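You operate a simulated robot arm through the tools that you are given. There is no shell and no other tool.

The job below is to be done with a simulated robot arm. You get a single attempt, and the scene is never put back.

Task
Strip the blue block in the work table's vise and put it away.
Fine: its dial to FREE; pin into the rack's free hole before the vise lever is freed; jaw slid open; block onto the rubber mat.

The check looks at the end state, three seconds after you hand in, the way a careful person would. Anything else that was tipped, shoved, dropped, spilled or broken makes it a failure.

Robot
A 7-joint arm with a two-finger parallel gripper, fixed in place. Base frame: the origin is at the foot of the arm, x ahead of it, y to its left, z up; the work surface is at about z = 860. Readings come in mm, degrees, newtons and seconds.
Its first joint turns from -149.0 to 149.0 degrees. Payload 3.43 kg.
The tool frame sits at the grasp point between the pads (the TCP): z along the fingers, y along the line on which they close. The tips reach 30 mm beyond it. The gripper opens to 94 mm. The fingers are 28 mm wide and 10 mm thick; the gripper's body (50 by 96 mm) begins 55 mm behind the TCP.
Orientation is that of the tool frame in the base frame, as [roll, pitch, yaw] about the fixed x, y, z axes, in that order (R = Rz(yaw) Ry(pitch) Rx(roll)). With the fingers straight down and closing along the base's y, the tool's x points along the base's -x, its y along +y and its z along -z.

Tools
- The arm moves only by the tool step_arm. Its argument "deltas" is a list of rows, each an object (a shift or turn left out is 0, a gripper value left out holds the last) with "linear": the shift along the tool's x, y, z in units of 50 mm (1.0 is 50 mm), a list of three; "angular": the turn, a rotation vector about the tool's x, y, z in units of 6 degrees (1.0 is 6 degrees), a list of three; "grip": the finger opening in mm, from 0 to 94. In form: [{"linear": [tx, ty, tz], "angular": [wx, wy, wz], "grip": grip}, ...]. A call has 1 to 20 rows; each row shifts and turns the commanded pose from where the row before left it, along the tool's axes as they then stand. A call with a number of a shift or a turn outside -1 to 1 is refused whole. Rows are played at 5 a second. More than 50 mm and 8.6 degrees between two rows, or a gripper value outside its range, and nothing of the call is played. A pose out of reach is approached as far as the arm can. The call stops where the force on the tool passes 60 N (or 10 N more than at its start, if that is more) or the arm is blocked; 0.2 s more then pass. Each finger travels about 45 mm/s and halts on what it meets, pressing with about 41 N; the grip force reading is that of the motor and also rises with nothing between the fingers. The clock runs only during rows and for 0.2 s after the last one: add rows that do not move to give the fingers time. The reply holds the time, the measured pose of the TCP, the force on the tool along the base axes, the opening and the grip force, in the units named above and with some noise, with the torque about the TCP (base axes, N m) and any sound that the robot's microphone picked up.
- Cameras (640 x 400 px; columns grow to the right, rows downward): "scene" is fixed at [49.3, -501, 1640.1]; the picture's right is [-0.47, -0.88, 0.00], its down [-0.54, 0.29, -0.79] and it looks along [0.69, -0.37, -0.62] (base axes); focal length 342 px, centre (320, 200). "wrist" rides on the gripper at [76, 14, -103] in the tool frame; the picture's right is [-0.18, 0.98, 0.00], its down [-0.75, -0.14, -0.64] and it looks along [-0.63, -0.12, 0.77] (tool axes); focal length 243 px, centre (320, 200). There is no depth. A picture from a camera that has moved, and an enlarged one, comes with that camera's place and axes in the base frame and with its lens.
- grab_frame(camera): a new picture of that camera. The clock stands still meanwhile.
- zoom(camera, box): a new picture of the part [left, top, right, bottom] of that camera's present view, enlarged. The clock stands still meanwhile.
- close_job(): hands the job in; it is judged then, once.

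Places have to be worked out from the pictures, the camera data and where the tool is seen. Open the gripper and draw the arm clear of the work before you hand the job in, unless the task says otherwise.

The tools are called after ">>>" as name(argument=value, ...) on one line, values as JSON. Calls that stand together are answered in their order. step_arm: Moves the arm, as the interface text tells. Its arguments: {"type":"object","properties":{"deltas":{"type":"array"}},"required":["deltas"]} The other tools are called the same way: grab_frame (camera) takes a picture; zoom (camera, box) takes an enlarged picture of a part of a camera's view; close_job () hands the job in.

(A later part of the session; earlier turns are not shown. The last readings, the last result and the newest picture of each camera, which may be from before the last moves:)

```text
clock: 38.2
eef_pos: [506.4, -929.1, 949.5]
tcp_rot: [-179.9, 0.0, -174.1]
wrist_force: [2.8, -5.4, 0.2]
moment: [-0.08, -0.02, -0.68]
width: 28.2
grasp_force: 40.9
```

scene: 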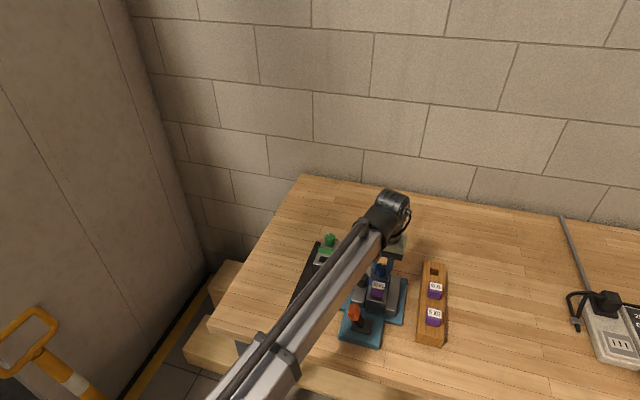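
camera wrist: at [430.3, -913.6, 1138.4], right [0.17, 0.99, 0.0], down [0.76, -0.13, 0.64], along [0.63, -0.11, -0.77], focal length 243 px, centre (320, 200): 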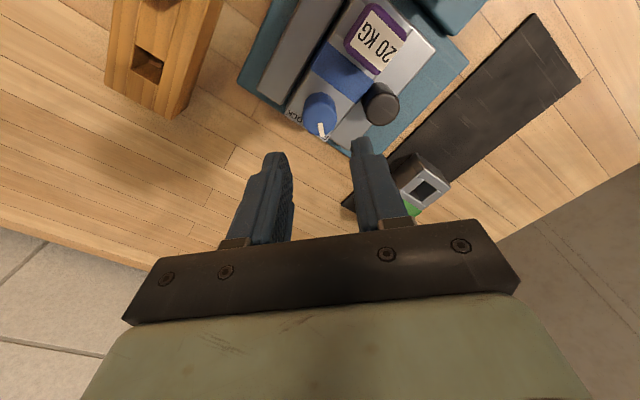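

A −0.68 N·m torque appeared, so the dial has met its FREE stop. I'll release slightly, rise clear, turn the tool back to the table alignment, and look.

>>> step_arm(deltas=[{"angular": [0, 0, 0.2]}, {"grip": 38}, {"grip": 38}, {"linear": [0, 0, -0.2]}, {"linear": [0, 0, -0.4]}, {"linear": [0, 0, -0.5]}, {"linear": [0, 0, -0.5]}, {"linear": [0, 0, -0.2]}, {"linear": [0, 0, 0]}])

>>> zoom(camera="wrist", box=[260, 60, 380, 150])

```text
clock: 40.2
eef_pos: [505.6, -928.5, 1038.6]
tcp_rot: [-179.9, -0.2, -175.3]
wrist_force: [0.6, 0.0, 0.6]
moment: [0.02, 0.03, 0.0]
width: 38.1
grasp_force: 0.1
```

```text
4.44 times, centred on (320, 105) of wrist
camera zoom: at [429.7, -919.6, 1142.9], right [0.1, 0.99, 0.0], down [0.76, -0.08, 0.64], along [0.64, -0.07, -0.77], focal length 1078 px, centre (320, 622)
```

zoom: 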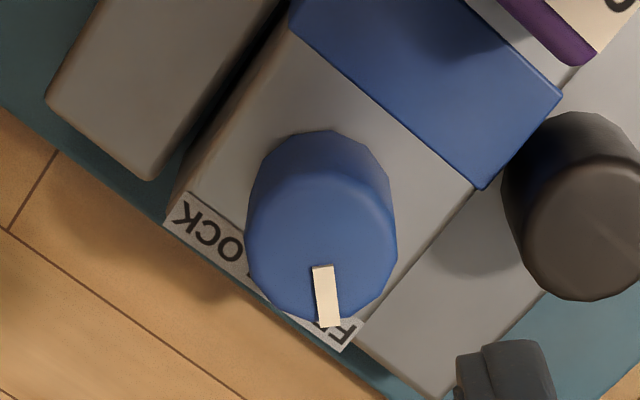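

The pointer is fully on FREE. Next I'll rotate the tool back to table alignment (yaw 135°) and open the gripper, which puts the camera nearly straight above the pin.

>>> step_arm(deltas=[{"angular": [0, 0, 0.4], "grip": 60}, {"angular": [0, 0, 0.8]}, {"angular": [0, 0, 0.9]}, {"angular": [0, 0, 0.9]}, {"angular": [0, 0, 0.9]}, {"angular": [0, 0, 0.9]}, {"angular": [0, 0, 0.9]}, {"angular": [0, 0, 0.9]}, {"angular": [0, 0, 0.8]}, {"angular": [0, 0, 0.5]}, {"angular": [0, 0, 0.38]}, {"linear": [0, 0, 0]}])

>>> grab_frame(camera="wrist")

>>> zoom(camera="wrist", box=[240, 0, 400, 100])

```text
clock: 42.8
eef_pos: [504.5, -928.8, 1038.8]
tcp_rot: [179.9, 0.1, 135.0]
wrist_force: [0.2, 1.3, 0.4]
moment: [0.01, -0.02, 0.03]
width: 60.1
grasp_force: 0.1
```

```text
taken
camera wrist: at [462.2, -863.7, 1142.7], right [0.83, 0.56, 0.0], down [0.43, -0.63, 0.64], along [0.36, -0.53, -0.77], focal length 243 px, centre (320, 200)
```

wrist: 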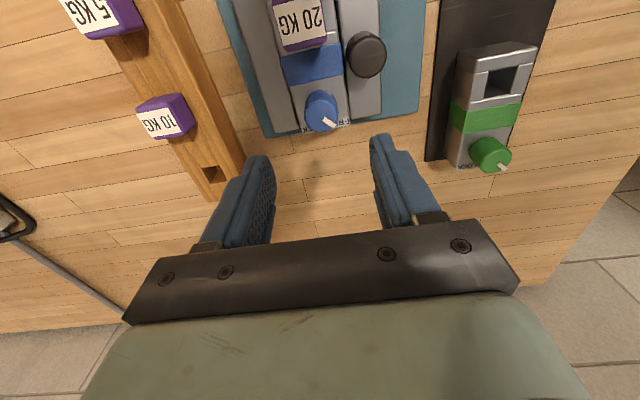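

```text
4.00 times, centred on (320, 50) of wrist
camera zoom: at [462.2, -863.7, 1142.7], right [0.83, 0.56, 0.0], down [0.43, -0.63, 0.64], along [0.36, -0.53, -0.77], focal length 970 px, centre (320, 800)
```

zoom: 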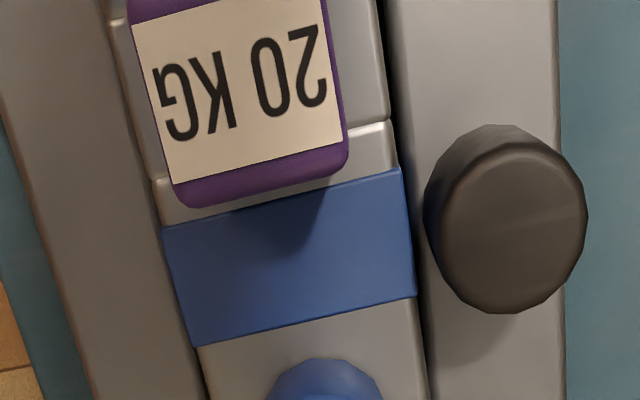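

The label is on the pin head's top face. I'll back the tool off toward the robot by ~110 mm for a second clear view of the pin and block to triangulate.

>>> step_arm(deltas=[{"linear": [0.2, 0, 0]}, {"linear": [0.4, 0, 0]}, {"linear": [0.5, 0, 0]}, {"linear": [0.5, 0, 0]}, {"linear": [0.4, 0, 0]}, {"linear": [0.2, 0, 0]}, {"linear": [0, 0, 0]}])

>>> grab_frame(camera="wrist")

>>> zoom(camera="wrist", box=[250, 80, 370, 170])

>>> zoom(camera="scene", box=[330, 240, 430, 320])

```text
clock: 44.4
eef_pos: [426.4, -849.2, 1040.2]
tcp_rot: [-180.0, 0.0, 135.0]
wrist_force: [0.0, 0.3, 0.8]
moment: [0.01, 0.02, 0.01]
width: 60.2
grasp_force: 0.0
```

```text
taken
camera wrist: at [383.5, -785.1, 1143.0], right [0.82, 0.57, 0.0], down [0.43, -0.63, 0.64], along [0.36, -0.53, -0.77], focal length 243 px, centre (320, 200)
```

wrist: 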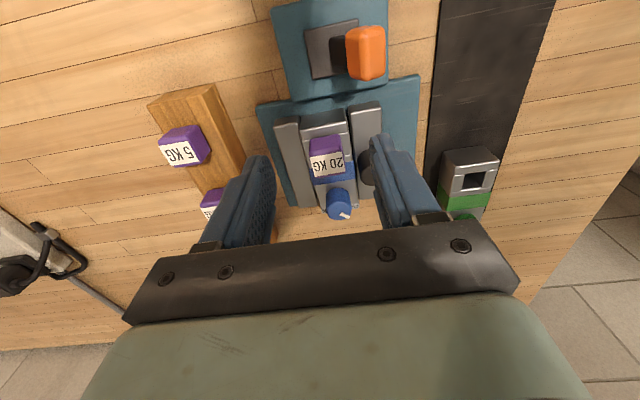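

```text
4.44 times, centred on (310, 125) of wrist
camera zoom: at [383.5, -785.1, 1143.0], right [0.82, 0.57, 0.0], down [0.43, -0.63, 0.64], along [0.36, -0.53, -0.77], focal length 1078 px, centre (364, 533)
```

zoom: 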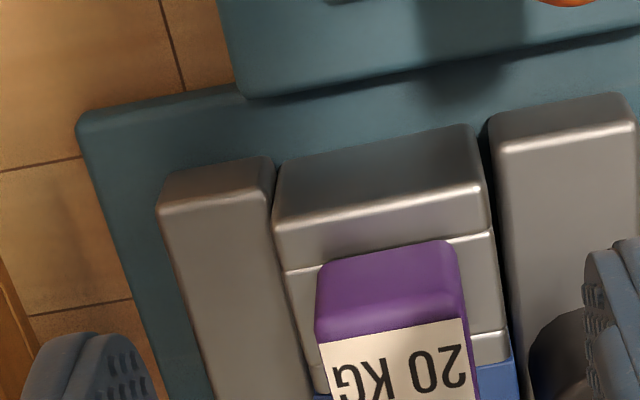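

```text
5.00 times, centred on (380, 280) of scene
camera zoom: at [49.3, -501.0, 1640.1], right [-0.47, -0.88, 0.0], down [-0.54, 0.29, -0.79], along [0.69, -0.37, -0.62], focal length 1708 px, centre (20, -200)
```

zoom: 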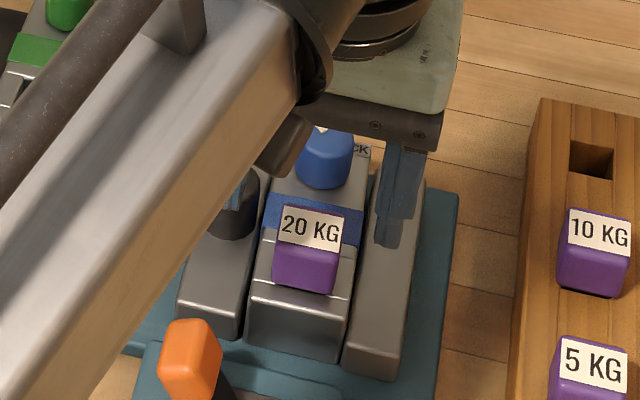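

I'll zoom on the pin head itself in this view.

>>> zoom(camera="wrist", box=[270, 115, 390, 215])

```text
4.00 times, centred on (330, 165) of wrist
camera zoom: at [383.5, -785.1, 1143.0], right [0.82, 0.57, 0.0], down [0.43, -0.63, 0.64], along [0.36, -0.53, -0.77], focal length 970 px, centre (280, 340)
```

zoom: 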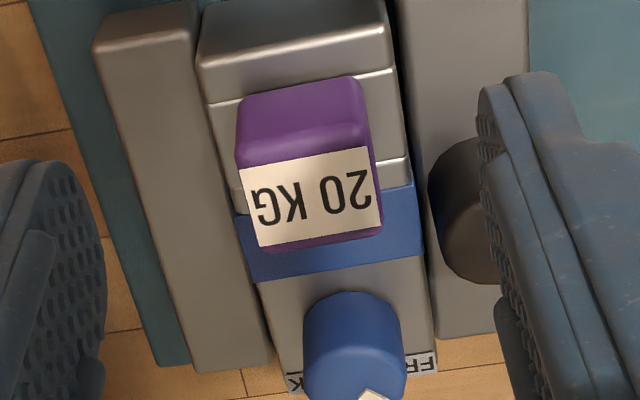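

The pin head's top is at (458.4,-880.7), z≈945, about 33 mm wide and exactly table-aligned. I'll set the opening to 46 mm (clear of the black jaw handle), move over the head and stop just above it to check alignment.

>>> step_arm(deltas=[{"linear": [-0.2, 0, 0.1], "grip": 46}, {"linear": [-0.3, 0, 0.3]}, {"linear": [-0.24, 0, 0.4]}, {"linear": [-0.1, 0, 0.2]}, {"linear": [0, 0, 0.1]}, {"linear": [0, 0, 0]}])

>>> grab_frame(camera="wrist")

>>> zoom(camera="scene", box=[330, 240, 430, 320])

```text
clock: 45.8
eef_pos: [457.0, -880.6, 984.5]
tcp_rot: [180.0, 0.0, 135.1]
wrist_force: [0.6, 0.9, 1.1]
moment: [0.02, 0.0, -0.01]
width: 46.0
grasp_force: 0.1
```

```text
taken
camera wrist: at [414.9, -815.5, 1087.9], right [0.82, 0.57, 0.0], down [0.43, -0.63, 0.64], along [0.36, -0.53, -0.77], focal length 243 px, centre (320, 200)
```

wrist: 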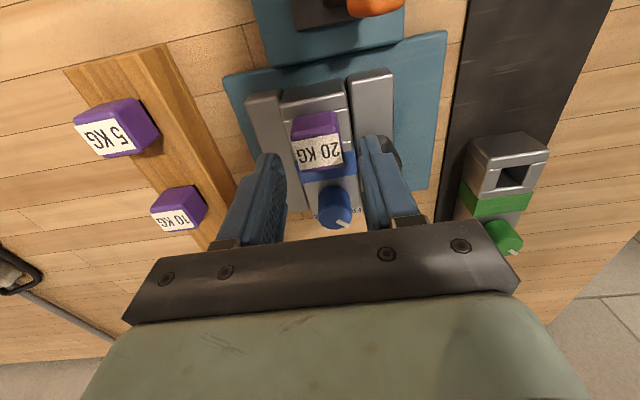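

```text
5.00 times, centred on (380, 280) of scene
camera zoom: at [49.3, -501.0, 1640.1], right [-0.47, -0.88, 0.0], down [-0.54, 0.29, -0.79], along [0.69, -0.37, -0.62], focal length 1708 px, centre (20, -200)
```

zoom: 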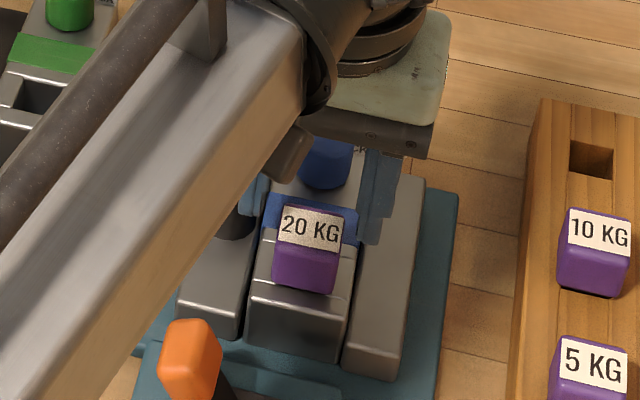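

The label is centred between the fingers where predicted. I'll descend to z≈948 (tips just above the block top) and close on the head.

>>> step_arm(deltas=[{"linear": [0.04, 0, 0.15]}, {"linear": [0, 0, 0.25]}, {"linear": [0, 0, 0.2]}, {"linear": [0, 0, 0.1]}, {"linear": [0, 0, 0.03]}, {"linear": [0, 0, 0]}])

>>> step_arm(deltas=[{"grip": 26}, {"grip": 26}, {"grip": 26}, {"grip": 26}])

>>> grab_frame(camera="wrist")

>>> zoom(camera="scene", box=[330, 240, 430, 320])

```text
clock: 47.2
eef_pos: [455.3, -878.3, 947.7]
tcp_rot: [179.9, 0.0, 135.1]
wrist_force: [-0.1, 0.5, -0.9]
moment: [0.02, -0.01, 0.01]
width: 46.3
grasp_force: 0.1
```

```text
clock: 48.2
eef_pos: [455.5, -879.3, 948.6]
tcp_rot: [-179.9, 0.2, 134.9]
wrist_force: [-2.1, -2.9, 16.6]
moment: [-0.24, 0.09, -0.02]
width: 31.3
grasp_force: 41.2
```

```text
taken
camera wrist: at [412.6, -814.4, 1052.1], right [0.82, 0.57, 0.0], down [0.43, -0.63, 0.64], along [0.36, -0.53, -0.77], focal length 243 px, centre (320, 200)
```

wrist: 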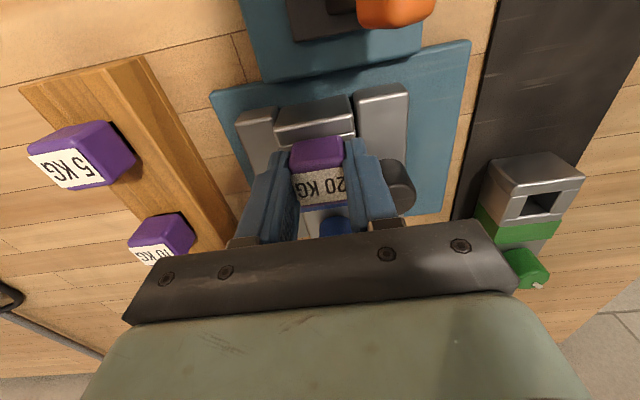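

```text
5.00 times, centred on (380, 280) of scene
camera zoom: at [49.3, -501.0, 1640.1], right [-0.47, -0.88, 0.0], down [-0.54, 0.29, -0.79], along [0.69, -0.37, -0.62], focal length 1708 px, centre (20, -200)
```

zoom: 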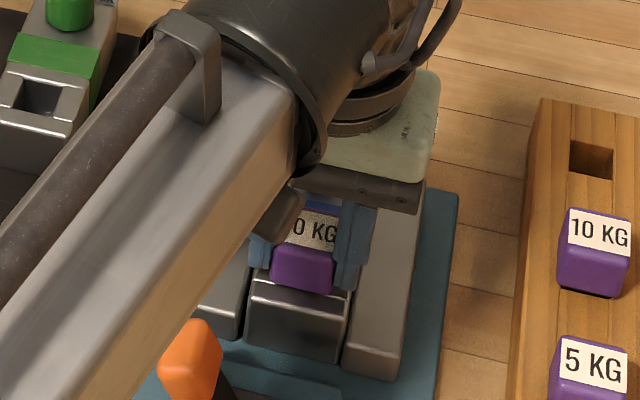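

The pin head is gripped at 31.3 mm. I'll lift straight up slowly, watching the force.

>>> step_arm(deltas=[{"linear": [0, 0, -0.1]}, {"linear": [0, 0, -0.2]}, {"linear": [0, 0, -0.2]}, {"linear": [0, 0, 0]}])

>>> zoom(camera="scene", box=[330, 240, 430, 320])

```text
clock: 49.2
eef_pos: [456.6, -879.3, 972.2]
tcp_rot: [-179.9, 0.0, 135.1]
wrist_force: [-0.8, -0.6, -0.3]
moment: [-0.04, 0.02, 0.03]
width: 30.9
grasp_force: 41.3
```

```text
5.00 times, centred on (380, 280) of scene
camera zoom: at [49.3, -501.0, 1640.1], right [-0.47, -0.88, 0.0], down [-0.54, 0.29, -0.79], along [0.69, -0.37, -0.62], focal length 1708 px, centre (20, -200)
```

zoom: 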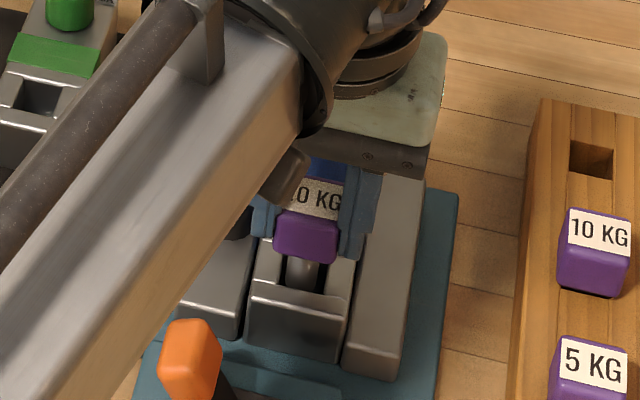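

The pin comes out freely, with its metal shaft visible. I'll continue lifting another ~80 mm.

>>> step_arm(deltas=[{"linear": [0, 0, -0.2]}, {"linear": [0, 0, -0.4]}, {"linear": [0, 0, -0.4]}, {"linear": [0, 0, -0.4]}, {"linear": [0, 0, -0.2]}, {"linear": [0, 0, 0]}])

>>> grab_frame(camera="scene")

>>> zoom(camera="scene", box=[330, 220, 430, 320])

>>> grab_frame(camera="wrist")

```text
clock: 50.6
eef_pos: [454.4, -878.5, 1052.9]
tcp_rot: [180.0, 0.1, 135.1]
wrist_force: [-1.4, -0.3, -1.3]
moment: [0.04, -0.02, 0.01]
width: 31.2
grasp_force: 41.3
```

```text
taken
```

scene: 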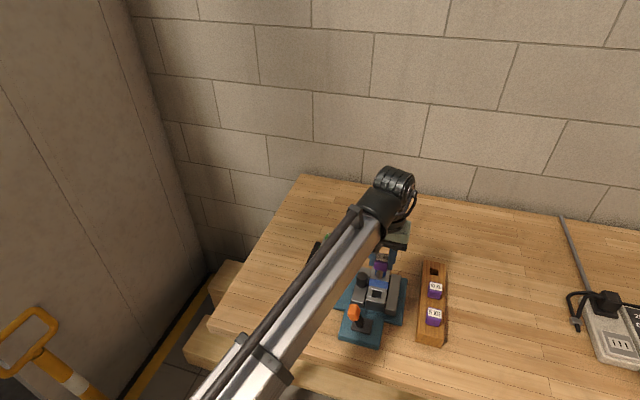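

```text
4.00 times, centred on (380, 270) of scene
camera zoom: at [49.3, -501.0, 1640.1], right [-0.47, -0.88, 0.0], down [-0.54, 0.29, -0.79], along [0.69, -0.37, -0.62], focal length 1366 px, centre (80, -80)
```

zoom: 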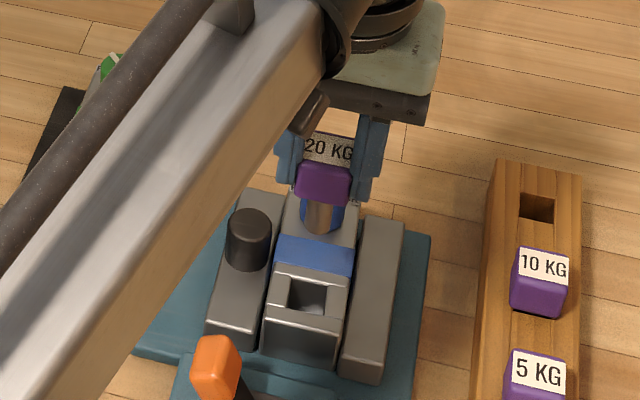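

```text
taken
camera wrist: at [412.4, -813.4, 1157.1], right [0.82, 0.57, 0.0], down [0.43, -0.63, 0.64], along [0.36, -0.53, -0.77], focal length 243 px, centre (320, 200)
```

wrist: 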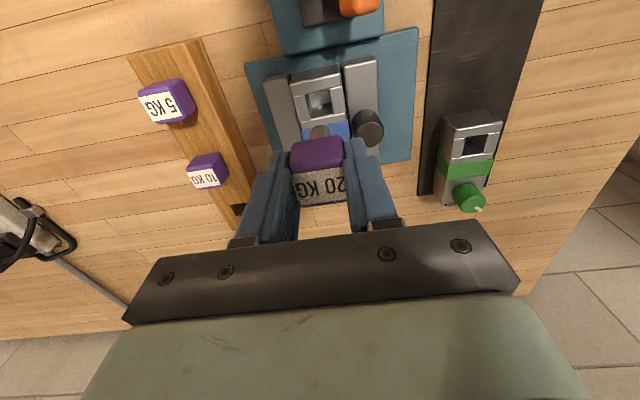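

The pin is out; its shaft is round and about 30 mm long. I'll carry it at this height over toward the rack's free hole (clear above the other pin heads) and look from there.

>>> step_arm(deltas=[{"linear": [0, -0.2, 0]}, {"linear": [-0.2, -0.35, 0]}, {"linear": [-0.35, -0.4, 0]}, {"linear": [-0.4, -0.4, 0]}, {"linear": [-0.4, -0.4, 0]}, {"linear": [-0.4, -0.4, 0]}, {"linear": [-0.4, -0.35, 0]}, {"linear": [-0.25, -0.2, 0]}, {"linear": [-0.1, -0.06, 0]}, {"linear": [0, 0, 0]}])

>>> grab_frame(camera="wrist")

>>> zoom(camera="wrist", box=[250, 50, 390, 170])

>>> zoom(camera="scene", box=[390, 190, 500, 290])

```text
clock: 52.8
eef_pos: [446.1, -1065.0, 1053.3]
tcp_rot: [180.0, -0.1, 135.1]
wrist_force: [-0.8, 0.2, 0.1]
moment: [-0.03, 0.0, 0.02]
width: 30.5
grasp_force: 40.6
```

```text
taken
camera wrist: at [403.9, -1000.5, 1156.9], right [0.82, 0.57, 0.0], down [0.43, -0.63, 0.64], along [0.36, -0.53, -0.77], focal length 243 px, centre (320, 200)
```

wrist: 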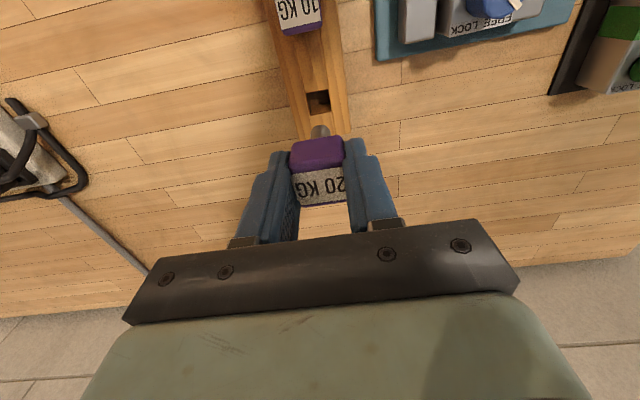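

```text
3.33 times, centred on (320, 110) of wrist
camera zoom: at [403.9, -1000.5, 1156.9], right [0.82, 0.57, 0.0], down [0.43, -0.63, 0.64], along [0.36, -0.53, -0.77], focal length 809 px, centre (320, 500)
```

zoom: 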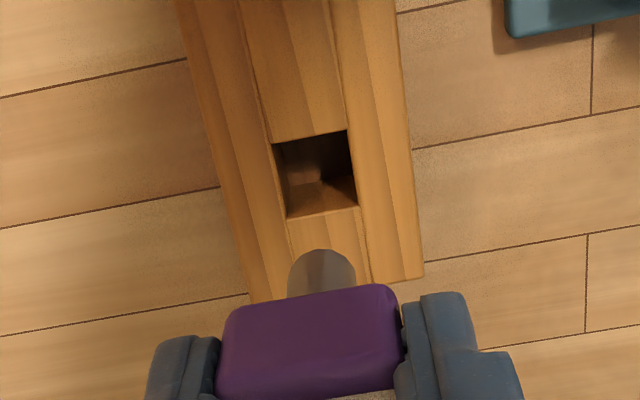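

```text
4.00 times, centred on (445, 240) of scene
camera zoom: at [49.3, -501.0, 1640.1], right [-0.47, -0.88, 0.0], down [-0.54, 0.29, -0.79], along [0.69, -0.37, -0.62], focal length 1366 px, centre (-180, 40)
```

zoom: 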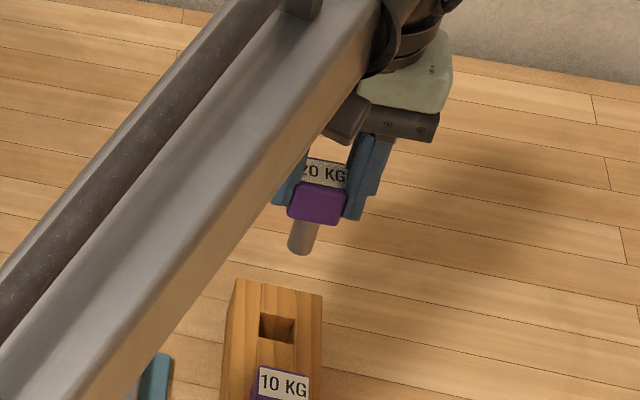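

From two wrist views the rack top is at z≈900 and the hole centre near (450.5,-1070); the shaft is ~16 mm in a 23 mm hole. I'll shift slightly to line up and lower until the shaft end is about 10 mm above the rack, then look again.

>>> step_arm(deltas=[{"linear": [-0.07, -0.03, 0.15]}, {"linear": [0, 0, 0.35]}, {"linear": [0, 0, 0.4]}, {"linear": [0, 0, 0.25]}, {"linear": [0, 0, 0.12]}, {"linear": [0, 0, 0]}])

>>> grab_frame(camera="wrist")

>>> zoom(camera="wrist", box=[250, 60, 390, 180])

>>> zoom(camera="scene", box=[390, 210, 490, 310])

```text
clock: 54.2
eef_pos: [448.3, -1068.0, 990.6]
tcp_rot: [-180.0, 0.0, 135.1]
wrist_force: [0.0, -0.7, -1.3]
moment: [0.0, -0.03, -0.01]
width: 30.9
grasp_force: 41.0
```

```text
taken
camera wrist: at [405.5, -1003.3, 1093.0], right [0.82, 0.57, 0.0], down [0.43, -0.63, 0.64], along [0.36, -0.53, -0.77], focal length 243 px, centre (320, 200)
```

wrist: 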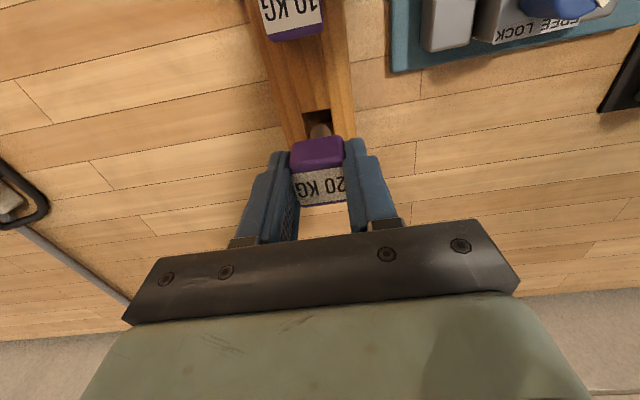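

```text
3.33 times, centred on (320, 120) of wrist
camera zoom: at [405.5, -1003.3, 1093.0], right [0.82, 0.57, 0.0], down [0.43, -0.63, 0.64], along [0.36, -0.53, -0.77], focal length 809 px, centre (320, 467)
```

zoom: 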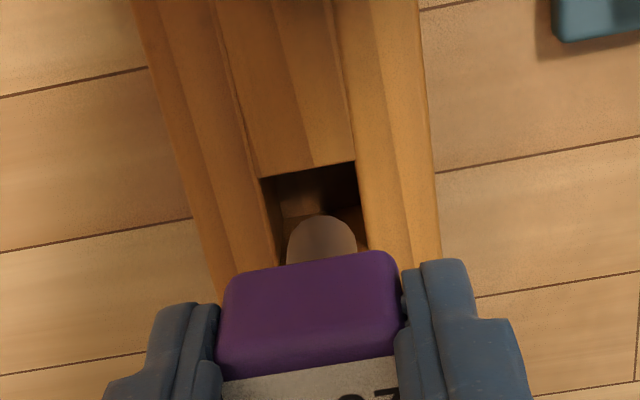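

```text
4.00 times, centred on (440, 260) of scene
camera zoom: at [49.3, -501.0, 1640.1], right [-0.47, -0.88, 0.0], down [-0.54, 0.29, -0.79], along [0.69, -0.37, -0.62], focal length 1366 px, centre (-160, -40)
```

zoom: 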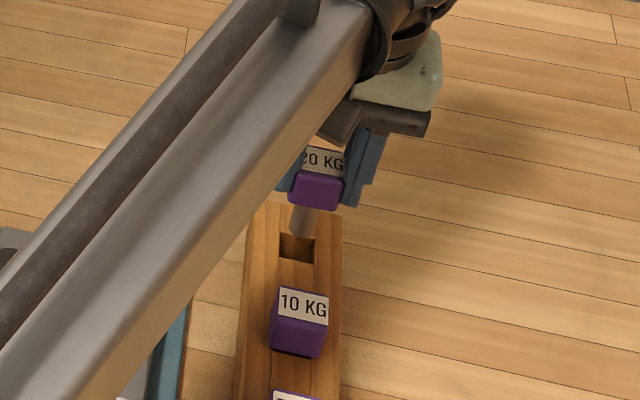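

Shaft and hole are aligned within about 1 mm across. I'll nudge 1 mm and lower 30 mm so the shaft end enters, then check the force and view.

>>> step_arm(deltas=[{"linear": [0, -0.02, 0.1]}, {"linear": [0, 0, 0.2]}, {"linear": [0, 0, 0.2]}, {"linear": [0, 0, 0.1]}, {"linear": [0, 0, 0]}])

>>> zoom(camera="wrist", box=[250, 60, 390, 180])

>>> zoom(camera="scene", box=[390, 210, 490, 310])

```text
clock: 55.4
eef_pos: [446.6, -1068.3, 959.2]
tcp_rot: [-179.9, 0.0, 135.1]
wrist_force: [0.5, 0.4, -0.6]
moment: [0.02, 0.01, 0.0]
width: 30.6
grasp_force: 41.1
```

```text
3.33 times, centred on (320, 120) of wrist
camera zoom: at [404.4, -1003.7, 1063.0], right [0.82, 0.57, 0.0], down [0.43, -0.63, 0.64], along [0.36, -0.53, -0.77], focal length 809 px, centre (320, 467)
```

zoom: 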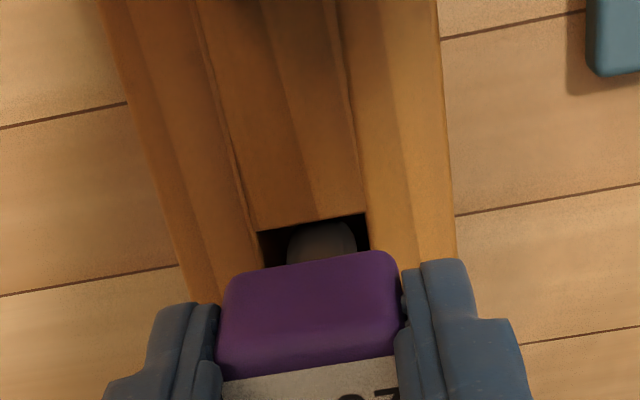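

```text
4.00 times, centred on (440, 260) of scene
camera zoom: at [49.3, -501.0, 1640.1], right [-0.47, -0.88, 0.0], down [-0.54, 0.29, -0.79], along [0.69, -0.37, -0.62], focal length 1366 px, centre (-160, -40)
```

zoom: 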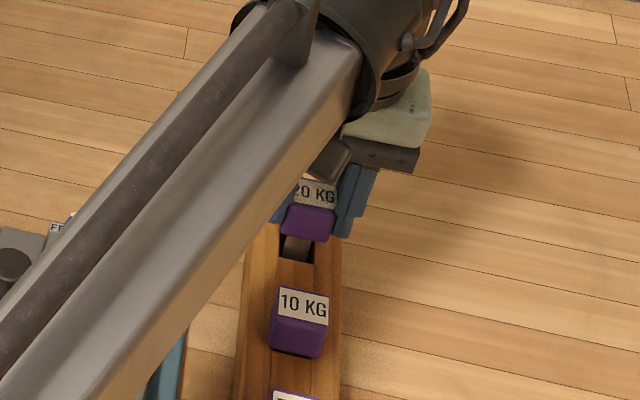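

The shaft is inside the hole with no contact force. I'll continue lowering until the head seats (about 26 mm).

>>> step_arm(deltas=[{"linear": [0, 0, 0.1]}, {"linear": [0, 0, 0.15]}, {"linear": [0, 0, 0.12]}, {"linear": [0, 0, 0.08]}, {"linear": [0, 0, 0]}])

>>> zoom(camera="wrist", box=[250, 60, 390, 180])

>>> zoom(camera="scene", box=[390, 210, 490, 310])

```text
clock: 56.6
eef_pos: [447.3, -1068.7, 938.5]
tcp_rot: [-179.9, 0.1, 135.1]
wrist_force: [1.0, -0.8, 15.9]
moment: [-0.07, -0.11, 0.03]
width: 30.7
grasp_force: 40.8
```

```text
3.33 times, centred on (320, 120) of wrist
camera zoom: at [404.4, -1003.2, 1042.3], right [0.82, 0.57, 0.0], down [0.43, -0.63, 0.64], along [0.36, -0.53, -0.77], focal length 809 px, centre (320, 467)
```

zoom: 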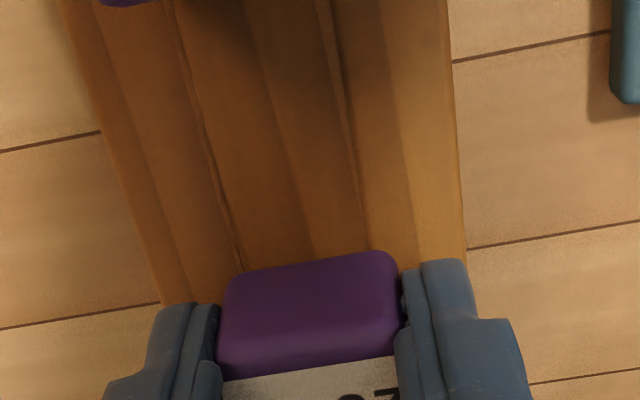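

```text
4.00 times, centred on (440, 260) of scene
camera zoom: at [49.3, -501.0, 1640.1], right [-0.47, -0.88, 0.0], down [-0.54, 0.29, -0.79], along [0.69, -0.37, -0.62], focal length 1366 px, centre (-160, -40)
```

zoom: 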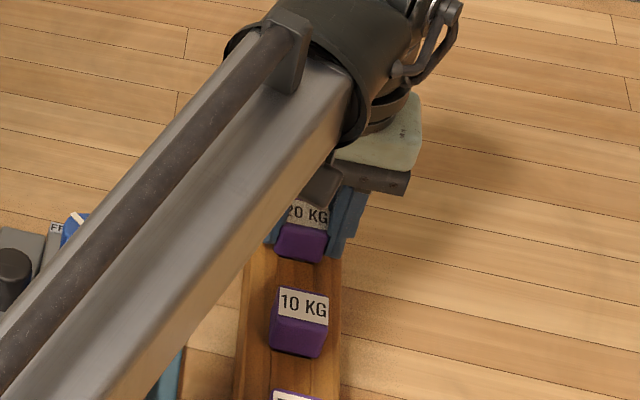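

A 16 N upward contact at z≈938 with the shaft ~33 mm deep suggests the head has seated. I'll open the fingers and look before rising.

>>> step_arm(deltas=[{"linear": [0, 0, -0.02], "grip": 34}, {"grip": 38}, {"grip": 44}, {"grip": 48}, {"grip": 48}])

>>> zoom(camera="wrist", box=[220, 60, 420, 230])

>>> zoom(camera="scene", box=[390, 210, 490, 310])

```text
clock: 57.8
eef_pos: [446.1, -1067.3, 937.1]
tcp_rot: [180.0, -0.1, 135.1]
wrist_force: [-0.7, 0.2, -0.4]
moment: [-0.03, 0.01, 0.0]
width: 48.1
grasp_force: 0.1
```

```text
2.35 times, centred on (320, 145) of wrist
camera zoom: at [404.7, -1003.3, 1041.1], right [0.82, 0.57, 0.0], down [0.43, -0.63, 0.64], along [0.36, -0.53, -0.77], focal length 571 px, centre (320, 329)
```

zoom: 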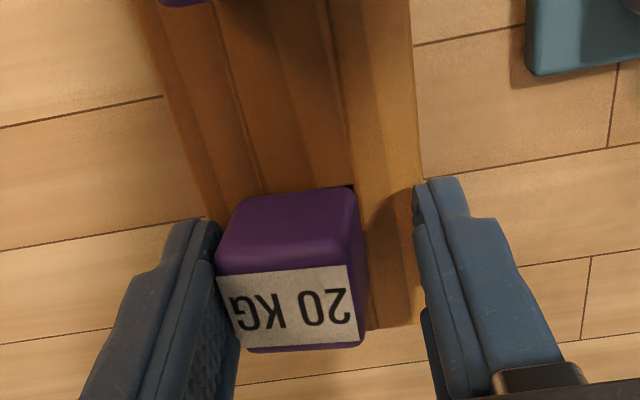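

```text
4.00 times, centred on (440, 260) of scene
camera zoom: at [49.3, -501.0, 1640.1], right [-0.47, -0.88, 0.0], down [-0.54, 0.29, -0.79], along [0.69, -0.37, -0.62], focal length 1366 px, centre (-160, -40)
```

zoom: 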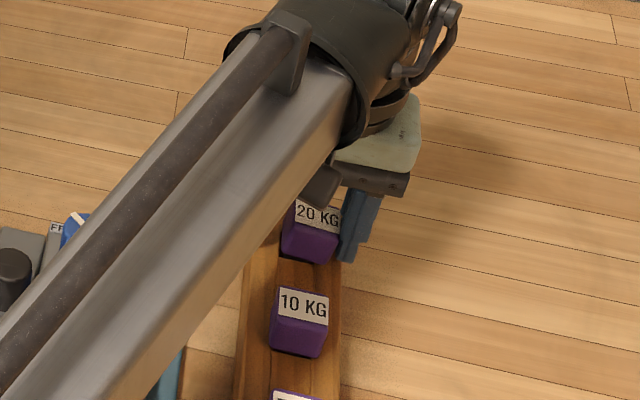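

After release the head sits shifted toward the left finger and looks slightly leaning. I'll open wider so nothing drags, rise, and inspect it.

>>> step_arm(deltas=[{"grip": 56}, {"grip": 64}, {"grip": 64}, {"linear": [0, 0, -0.2]}, {"linear": [0, 0, -0.4]}, {"linear": [0, 0, -0.5]}, {"linear": [0, 0, -0.5]}, {"linear": [0, 0, -0.3]}, {"linear": [0, 0, 0]}])

>>> grab_frame(camera="wrist")

>>> zoom(camera="wrist", box=[230, 0, 400, 150])

>>> zoom(camera="scene", box=[390, 230, 490, 330])

```text
clock: 59.8
eef_pos: [447.0, -1067.5, 1031.6]
tcp_rot: [-180.0, 0.0, 135.1]
wrist_force: [-1.1, -0.5, -0.1]
moment: [-0.01, -0.01, 0.03]
width: 63.9
grasp_force: 0.0
```

```text
taken
camera wrist: at [405.4, -1003.0, 1136.1], right [0.82, 0.57, 0.0], down [0.43, -0.63, 0.64], along [0.36, -0.53, -0.77], focal length 243 px, centre (320, 200)
```

wrist: 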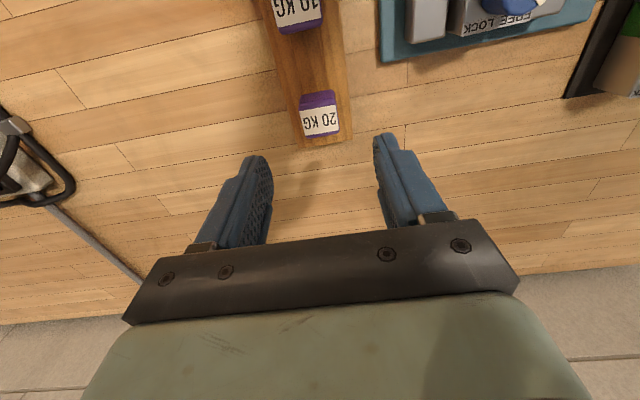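

```text
2.67 times, centred on (315, 75) of wrist
camera zoom: at [405.4, -1003.0, 1136.1], right [0.82, 0.57, 0.0], down [0.43, -0.63, 0.64], along [0.36, -0.53, -0.77], focal length 647 px, centre (333, 533)
```

zoom: 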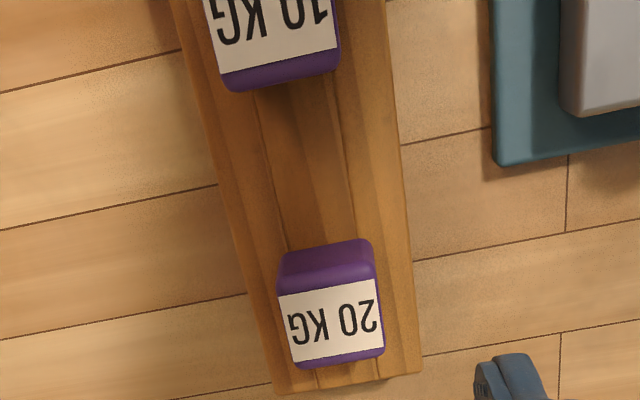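

```text
4.00 times, centred on (440, 280) of scene
camera zoom: at [49.3, -501.0, 1640.1], right [-0.47, -0.88, 0.0], down [-0.54, 0.29, -0.79], along [0.69, -0.37, -0.62], focal length 1366 px, centre (-160, -120)
```

zoom: 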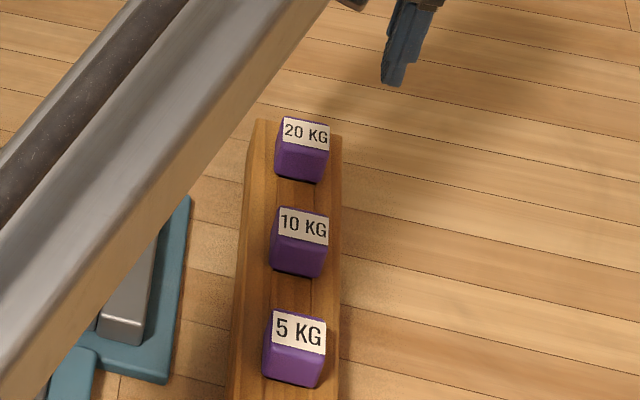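

The pin has settled upright in the free hole, level and aligned with the other two. Next is the vise lever: I'll move back toward the robot to where the camera sees the lever well.

>>> step_arm(deltas=[{"linear": [0.2, 0.15, 0]}, {"linear": [0.4, 0.3, 0]}, {"linear": [0.5, 0.38, 0]}, {"linear": [0.5, 0.38, 0]}, {"linear": [0.5, 0.38, 0]}, {"linear": [0.5, 0.38, 0]}, {"linear": [0.5, 0.38, 0]}, {"linear": [0.5, 0.38, 0]}, {"linear": [0.5, 0.37, 0]}, {"linear": [0.4, 0.26, 0]}, {"linear": [0.22, 0.2, 0]}, {"linear": [0.1, 0, 0]}, {"linear": [0, 0, 0]}])

>>> grab_frame(camera="wrist")

>>> grab_frame(camera="scene")

```text
clock: 62.6
eef_pos: [401.7, -771.9, 1033.5]
tcp_rot: [180.0, -0.2, 135.2]
wrist_force: [0.5, 0.0, 0.1]
moment: [0.01, 0.0, -0.01]
width: 64.3
grasp_force: 0.1
```

```text
taken
camera wrist: at [360.1, -707.7, 1136.8], right [0.82, 0.57, 0.0], down [0.43, -0.63, 0.64], along [0.36, -0.53, -0.77], focal length 243 px, centre (320, 200)
```

wrist: 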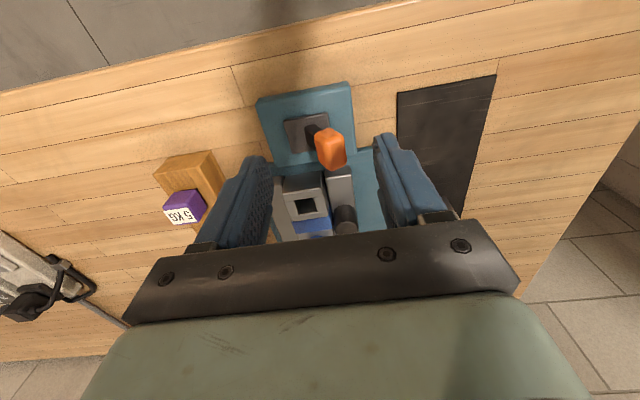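

```text
taken
```

scene: 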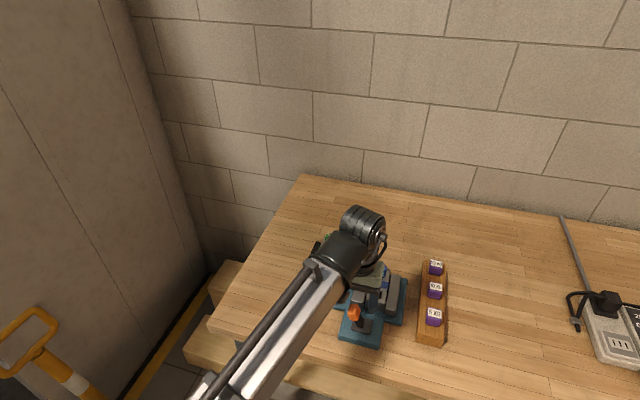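

>>> zoom(camera="wrist", box=[250, 70, 390, 190])

>>> zoom(camera="scene", box=[325, 280, 405, 360])

```text
3.33 times, centred on (320, 130) of wrist
camera zoom: at [360.1, -707.7, 1136.8], right [0.82, 0.57, 0.0], down [0.43, -0.63, 0.64], along [0.36, -0.53, -0.77], focal length 809 px, centre (320, 433)
```

zoom: 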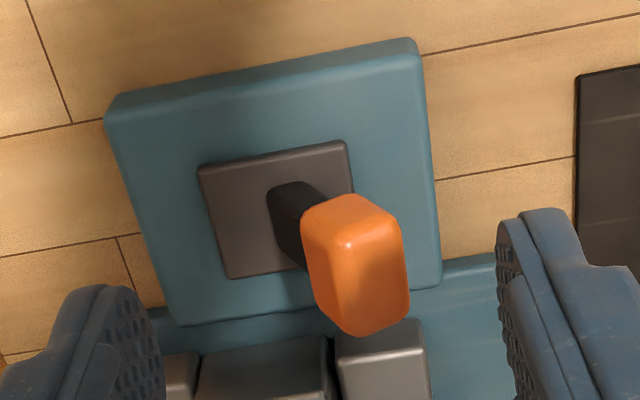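

```text
5.00 times, centred on (365, 320) of scene
camera zoom: at [49.3, -501.0, 1640.1], right [-0.47, -0.88, 0.0], down [-0.54, 0.29, -0.79], along [0.69, -0.37, -0.62], focal length 1708 px, centre (95, -400)
```

zoom: 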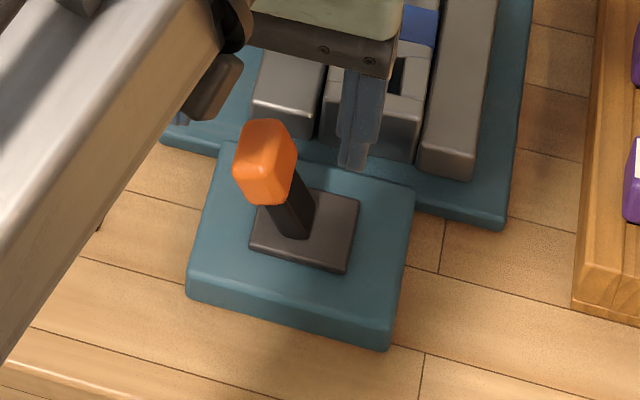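

The lever handle is at about (430,-791), z≈934, leaning left (toward the mat) about 25° from a pivot near q≈278. I'll close the fingers, come down on its left side, and push it over to the right.

>>> step_arm(deltas=[{"linear": [-0.15, 0.2, 0], "grip": 0}, {"linear": [-0.2, 0.35, 0]}, {"linear": [-0.2, 0.35, 0]}, {"linear": [-0.13, 0.25, 0]}, {"linear": [0, 0, 0.2]}, {"linear": [0, 0, 0.4]}, {"linear": [0, 0, 0.4]}, {"linear": [0, 0, 0.4]}, {"linear": [0, 0, 0.25]}, {"linear": [0, 0, 0.1]}, {"linear": [0, 0, 0]}])

>>> grab_frame(camera="wrist")

>>> zoom(camera="scene", box=[325, 280, 405, 360])

```text
clock: 65.0
eef_pos: [467.3, -756.1, 944.3]
tcp_rot: [180.0, -0.1, 135.1]
wrist_force: [0.6, 0.7, -0.2]
moment: [-0.03, -0.01, -0.06]
width: 0.0
grasp_force: 33.1
```

```text
taken
camera wrist: at [424.8, -690.9, 1048.1], right [0.82, 0.57, 0.0], down [0.43, -0.63, 0.64], along [0.36, -0.53, -0.77], focal length 243 px, centre (320, 200)
```

wrist: 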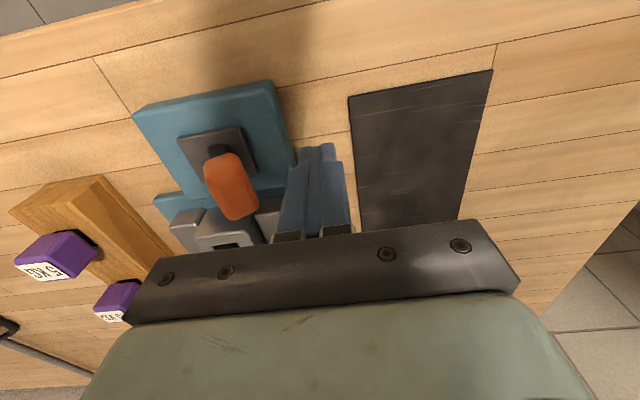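

```text
5.00 times, centred on (365, 320) of scene
camera zoom: at [49.3, -501.0, 1640.1], right [-0.47, -0.88, 0.0], down [-0.54, 0.29, -0.79], along [0.69, -0.37, -0.62], focal length 1708 px, centre (95, -400)
```

zoom: 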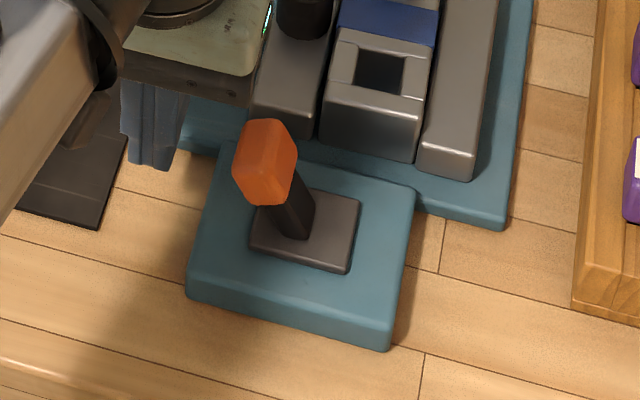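

The view confirms the handle at (430,-791,933), directly in line with the closed fingers' path. I'll push right in small steps and watch the force.

>>> step_arm(deltas=[{"linear": [0, -0.2, 0]}, {"linear": [0, -0.2, 0]}, {"linear": [0, -0.2, 0]}, {"linear": [0, -0.15, 0]}, {"linear": [0, -0.15, 0]}, {"linear": [0, 0, 0]}])

>>> zoom(camera="scene", box=[325, 280, 405, 360])

```text
clock: 66.4
eef_pos: [437.2, -786.2, 946.6]
tcp_rot: [180.0, 0.1, 135.2]
wrist_force: [8.5, 6.7, 30.4]
moment: [-0.23, 0.38, -0.02]
width: 0.0
grasp_force: 33.2
```

```text
5.00 times, centred on (365, 320) of scene
camera zoom: at [49.3, -501.0, 1640.1], right [-0.47, -0.88, 0.0], down [-0.54, 0.29, -0.79], along [0.69, -0.37, -0.62], focal length 1708 px, centre (95, -400)
```

zoom: 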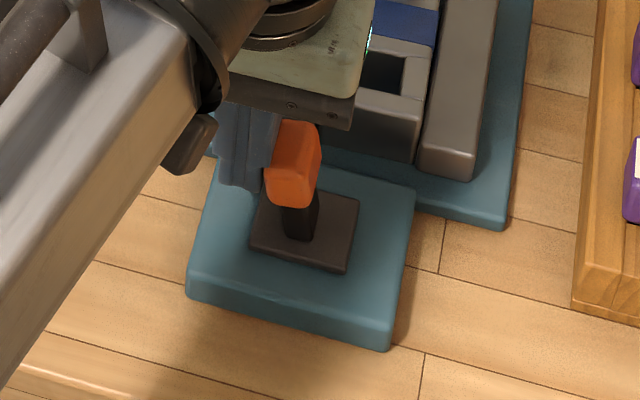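

The lever is swinging right and is near upright, with some upward friction load. I'll continue pushing, easing up a few mm.

>>> step_arm(deltas=[{"linear": [0, -0.1, -0.06]}, {"linear": [0, -0.15, -0.04]}, {"linear": [0, -0.15, 0]}, {"linear": [0, -0.15, 0]}, {"linear": [0, 0, 0]}])

>>> zoom(camera="scene", box=[325, 280, 405, 360])

```text
clock: 67.6
eef_pos: [415.4, -806.0, 949.0]
tcp_rot: [-179.9, -0.1, 135.0]
wrist_force: [0.1, 1.7, -1.5]
moment: [0.02, -0.01, -0.01]
width: 0.0
grasp_force: 33.0
```

```text
5.00 times, centred on (365, 320) of scene
camera zoom: at [49.3, -501.0, 1640.1], right [-0.47, -0.88, 0.0], down [-0.54, 0.29, -0.79], along [0.69, -0.37, -0.62], focal length 1708 px, centre (95, -400)
```

zoom: 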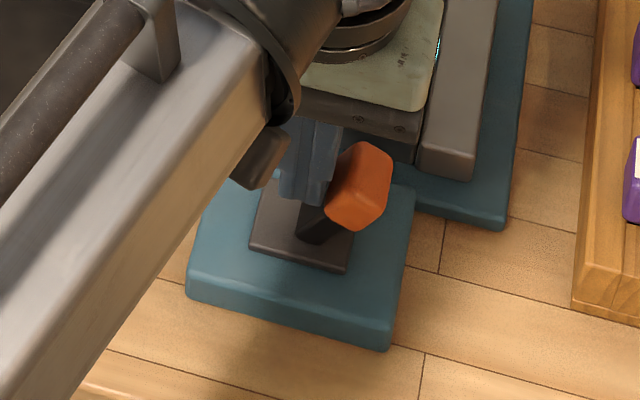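

The lever has gone over center and leans right, with no residual force. I'll push slightly more to check that it's at its end stop.

>>> step_arm(deltas=[{"linear": [0, -0.1, 0]}, {"linear": [0, -0.1, 0]}, {"linear": [0, -0.1, 0]}, {"linear": [0, 0, 0]}])

>>> zoom(camera="scene", box=[325, 280, 405, 360])

```text
clock: 68.4
eef_pos: [413.4, -808.3, 949.7]
tcp_rot: [178.7, 0.0, 135.6]
wrist_force: [10.5, 10.7, 5.7]
moment: [0.31, -0.21, -0.22]
width: 0.1
grasp_force: 33.2
stopped in row 3: the force on the tool passed its limit at 65 N (the readings are from after the stop); the commanded pose is now the measured one
```

```text
5.00 times, centred on (365, 320) of scene
camera zoom: at [49.3, -501.0, 1640.1], right [-0.47, -0.88, 0.0], down [-0.54, 0.29, -0.79], along [0.69, -0.37, -0.62], focal length 1708 px, centre (95, -400)
```

zoom: 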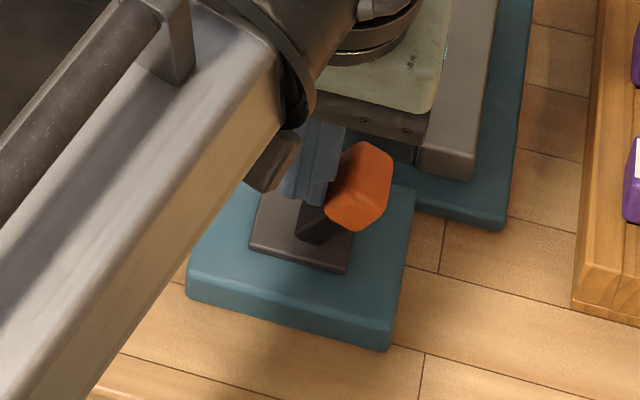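

The lever is firmly at its right end stop (force rose right away and it moved no further). I'll back off from it, correct the small tilt, and rise.

>>> step_arm(deltas=[{"linear": [0, 0.1, 0]}, {"linear": [0, 0.2, 0]}, {"linear": [0, 0.1, -0.2], "angular": [0.1, 0, 0.05]}, {"linear": [0, 0, -0.4], "angular": [0.11, 0, 0.05]}, {"linear": [0, 0, -0.5]}, {"linear": [0, 0, -0.5]}, {"linear": [0, 0, -0.3]}, {"linear": [0, 0, 0]}])

>>> grab_frame(camera="wrist")

>>> grab_frame(camera="scene")

```text
clock: 70.2
eef_pos: [425.9, -797.2, 1042.9]
tcp_rot: [-179.8, -0.2, 134.9]
wrist_force: [0.4, 0.2, -0.2]
moment: [0.03, -0.01, 0.01]
width: 0.0
grasp_force: 33.0
```

```text
taken
camera wrist: at [383.7, -732.3, 1147.8], right [0.83, 0.56, 0.0], down [0.43, -0.63, 0.64], along [0.36, -0.53, -0.77], focal length 243 px, centre (320, 200)
```

wrist: 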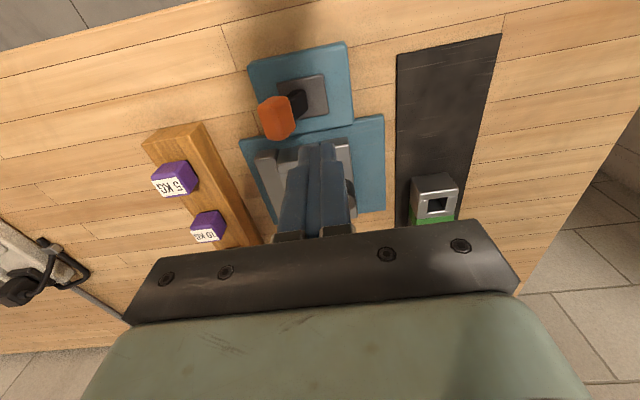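

```text
taken
```

scene: 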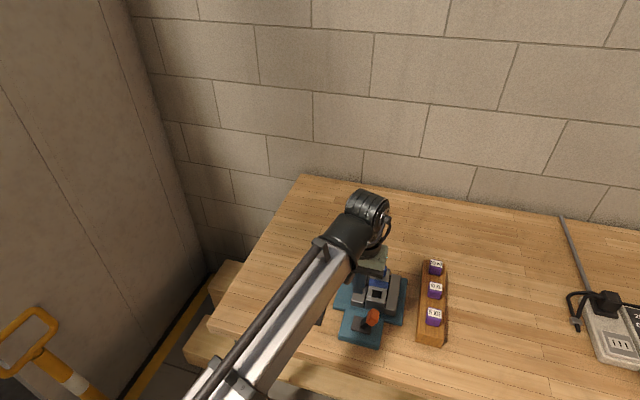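

The lever now leans right (freed) and the rest is unchanged. Next, the moving jaw: its black handle top is at about (513,-872), z≈929, so I'll move above it with the fingers open to 46 mm and check alignment.

>>> step_arm(deltas=[{"linear": [-0.2, 0.05, 0], "grip": 46}, {"linear": [-0.4, 0.05, 0]}, {"linear": [-0.45, 0.05, 0]}, {"linear": [-0.45, 0.02, 0]}, {"linear": [-0.4, 0, 0.15]}, {"linear": [-0.25, 0, 0.3]}, {"linear": [-0.14, 0, 0.2]}, {"linear": [0, 0, 0.1]}, {"linear": [0, 0, 0]}])

>>> grab_frame(camera="wrist")

>>> zoom(camera="wrist", box=[240, 50, 400, 170])

```text
clock: 72.2
eef_pos: [513.1, -871.4, 1007.3]
tcp_rot: [-179.8, 0.0, 134.9]
wrist_force: [0.3, -0.2, 0.2]
moment: [0.02, -0.04, 0.01]
width: 45.7
grasp_force: 0.1
```

```text
taken
camera wrist: at [471.1, -806.5, 1110.5], right [0.83, 0.56, 0.0], down [0.43, -0.63, 0.64], along [0.36, -0.53, -0.77], focal length 243 px, centre (320, 200)
```

wrist: 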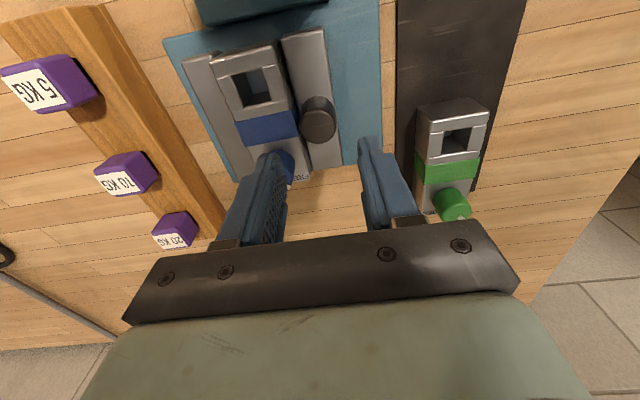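

```text
3.33 times, centred on (320, 110) of wrist
camera zoom: at [471.1, -806.5, 1110.5], right [0.83, 0.56, 0.0], down [0.43, -0.63, 0.64], along [0.36, -0.53, -0.77], focal length 809 px, centre (320, 500)
```

zoom: 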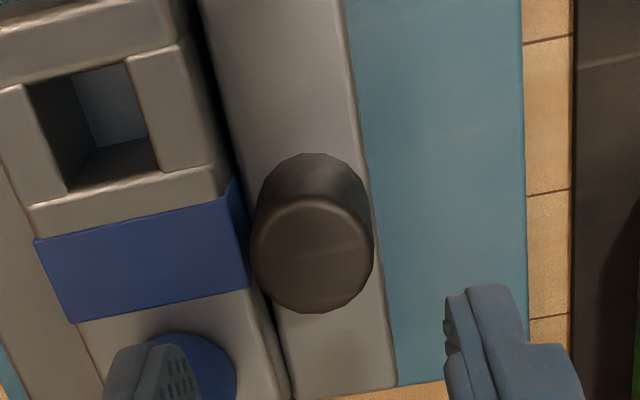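

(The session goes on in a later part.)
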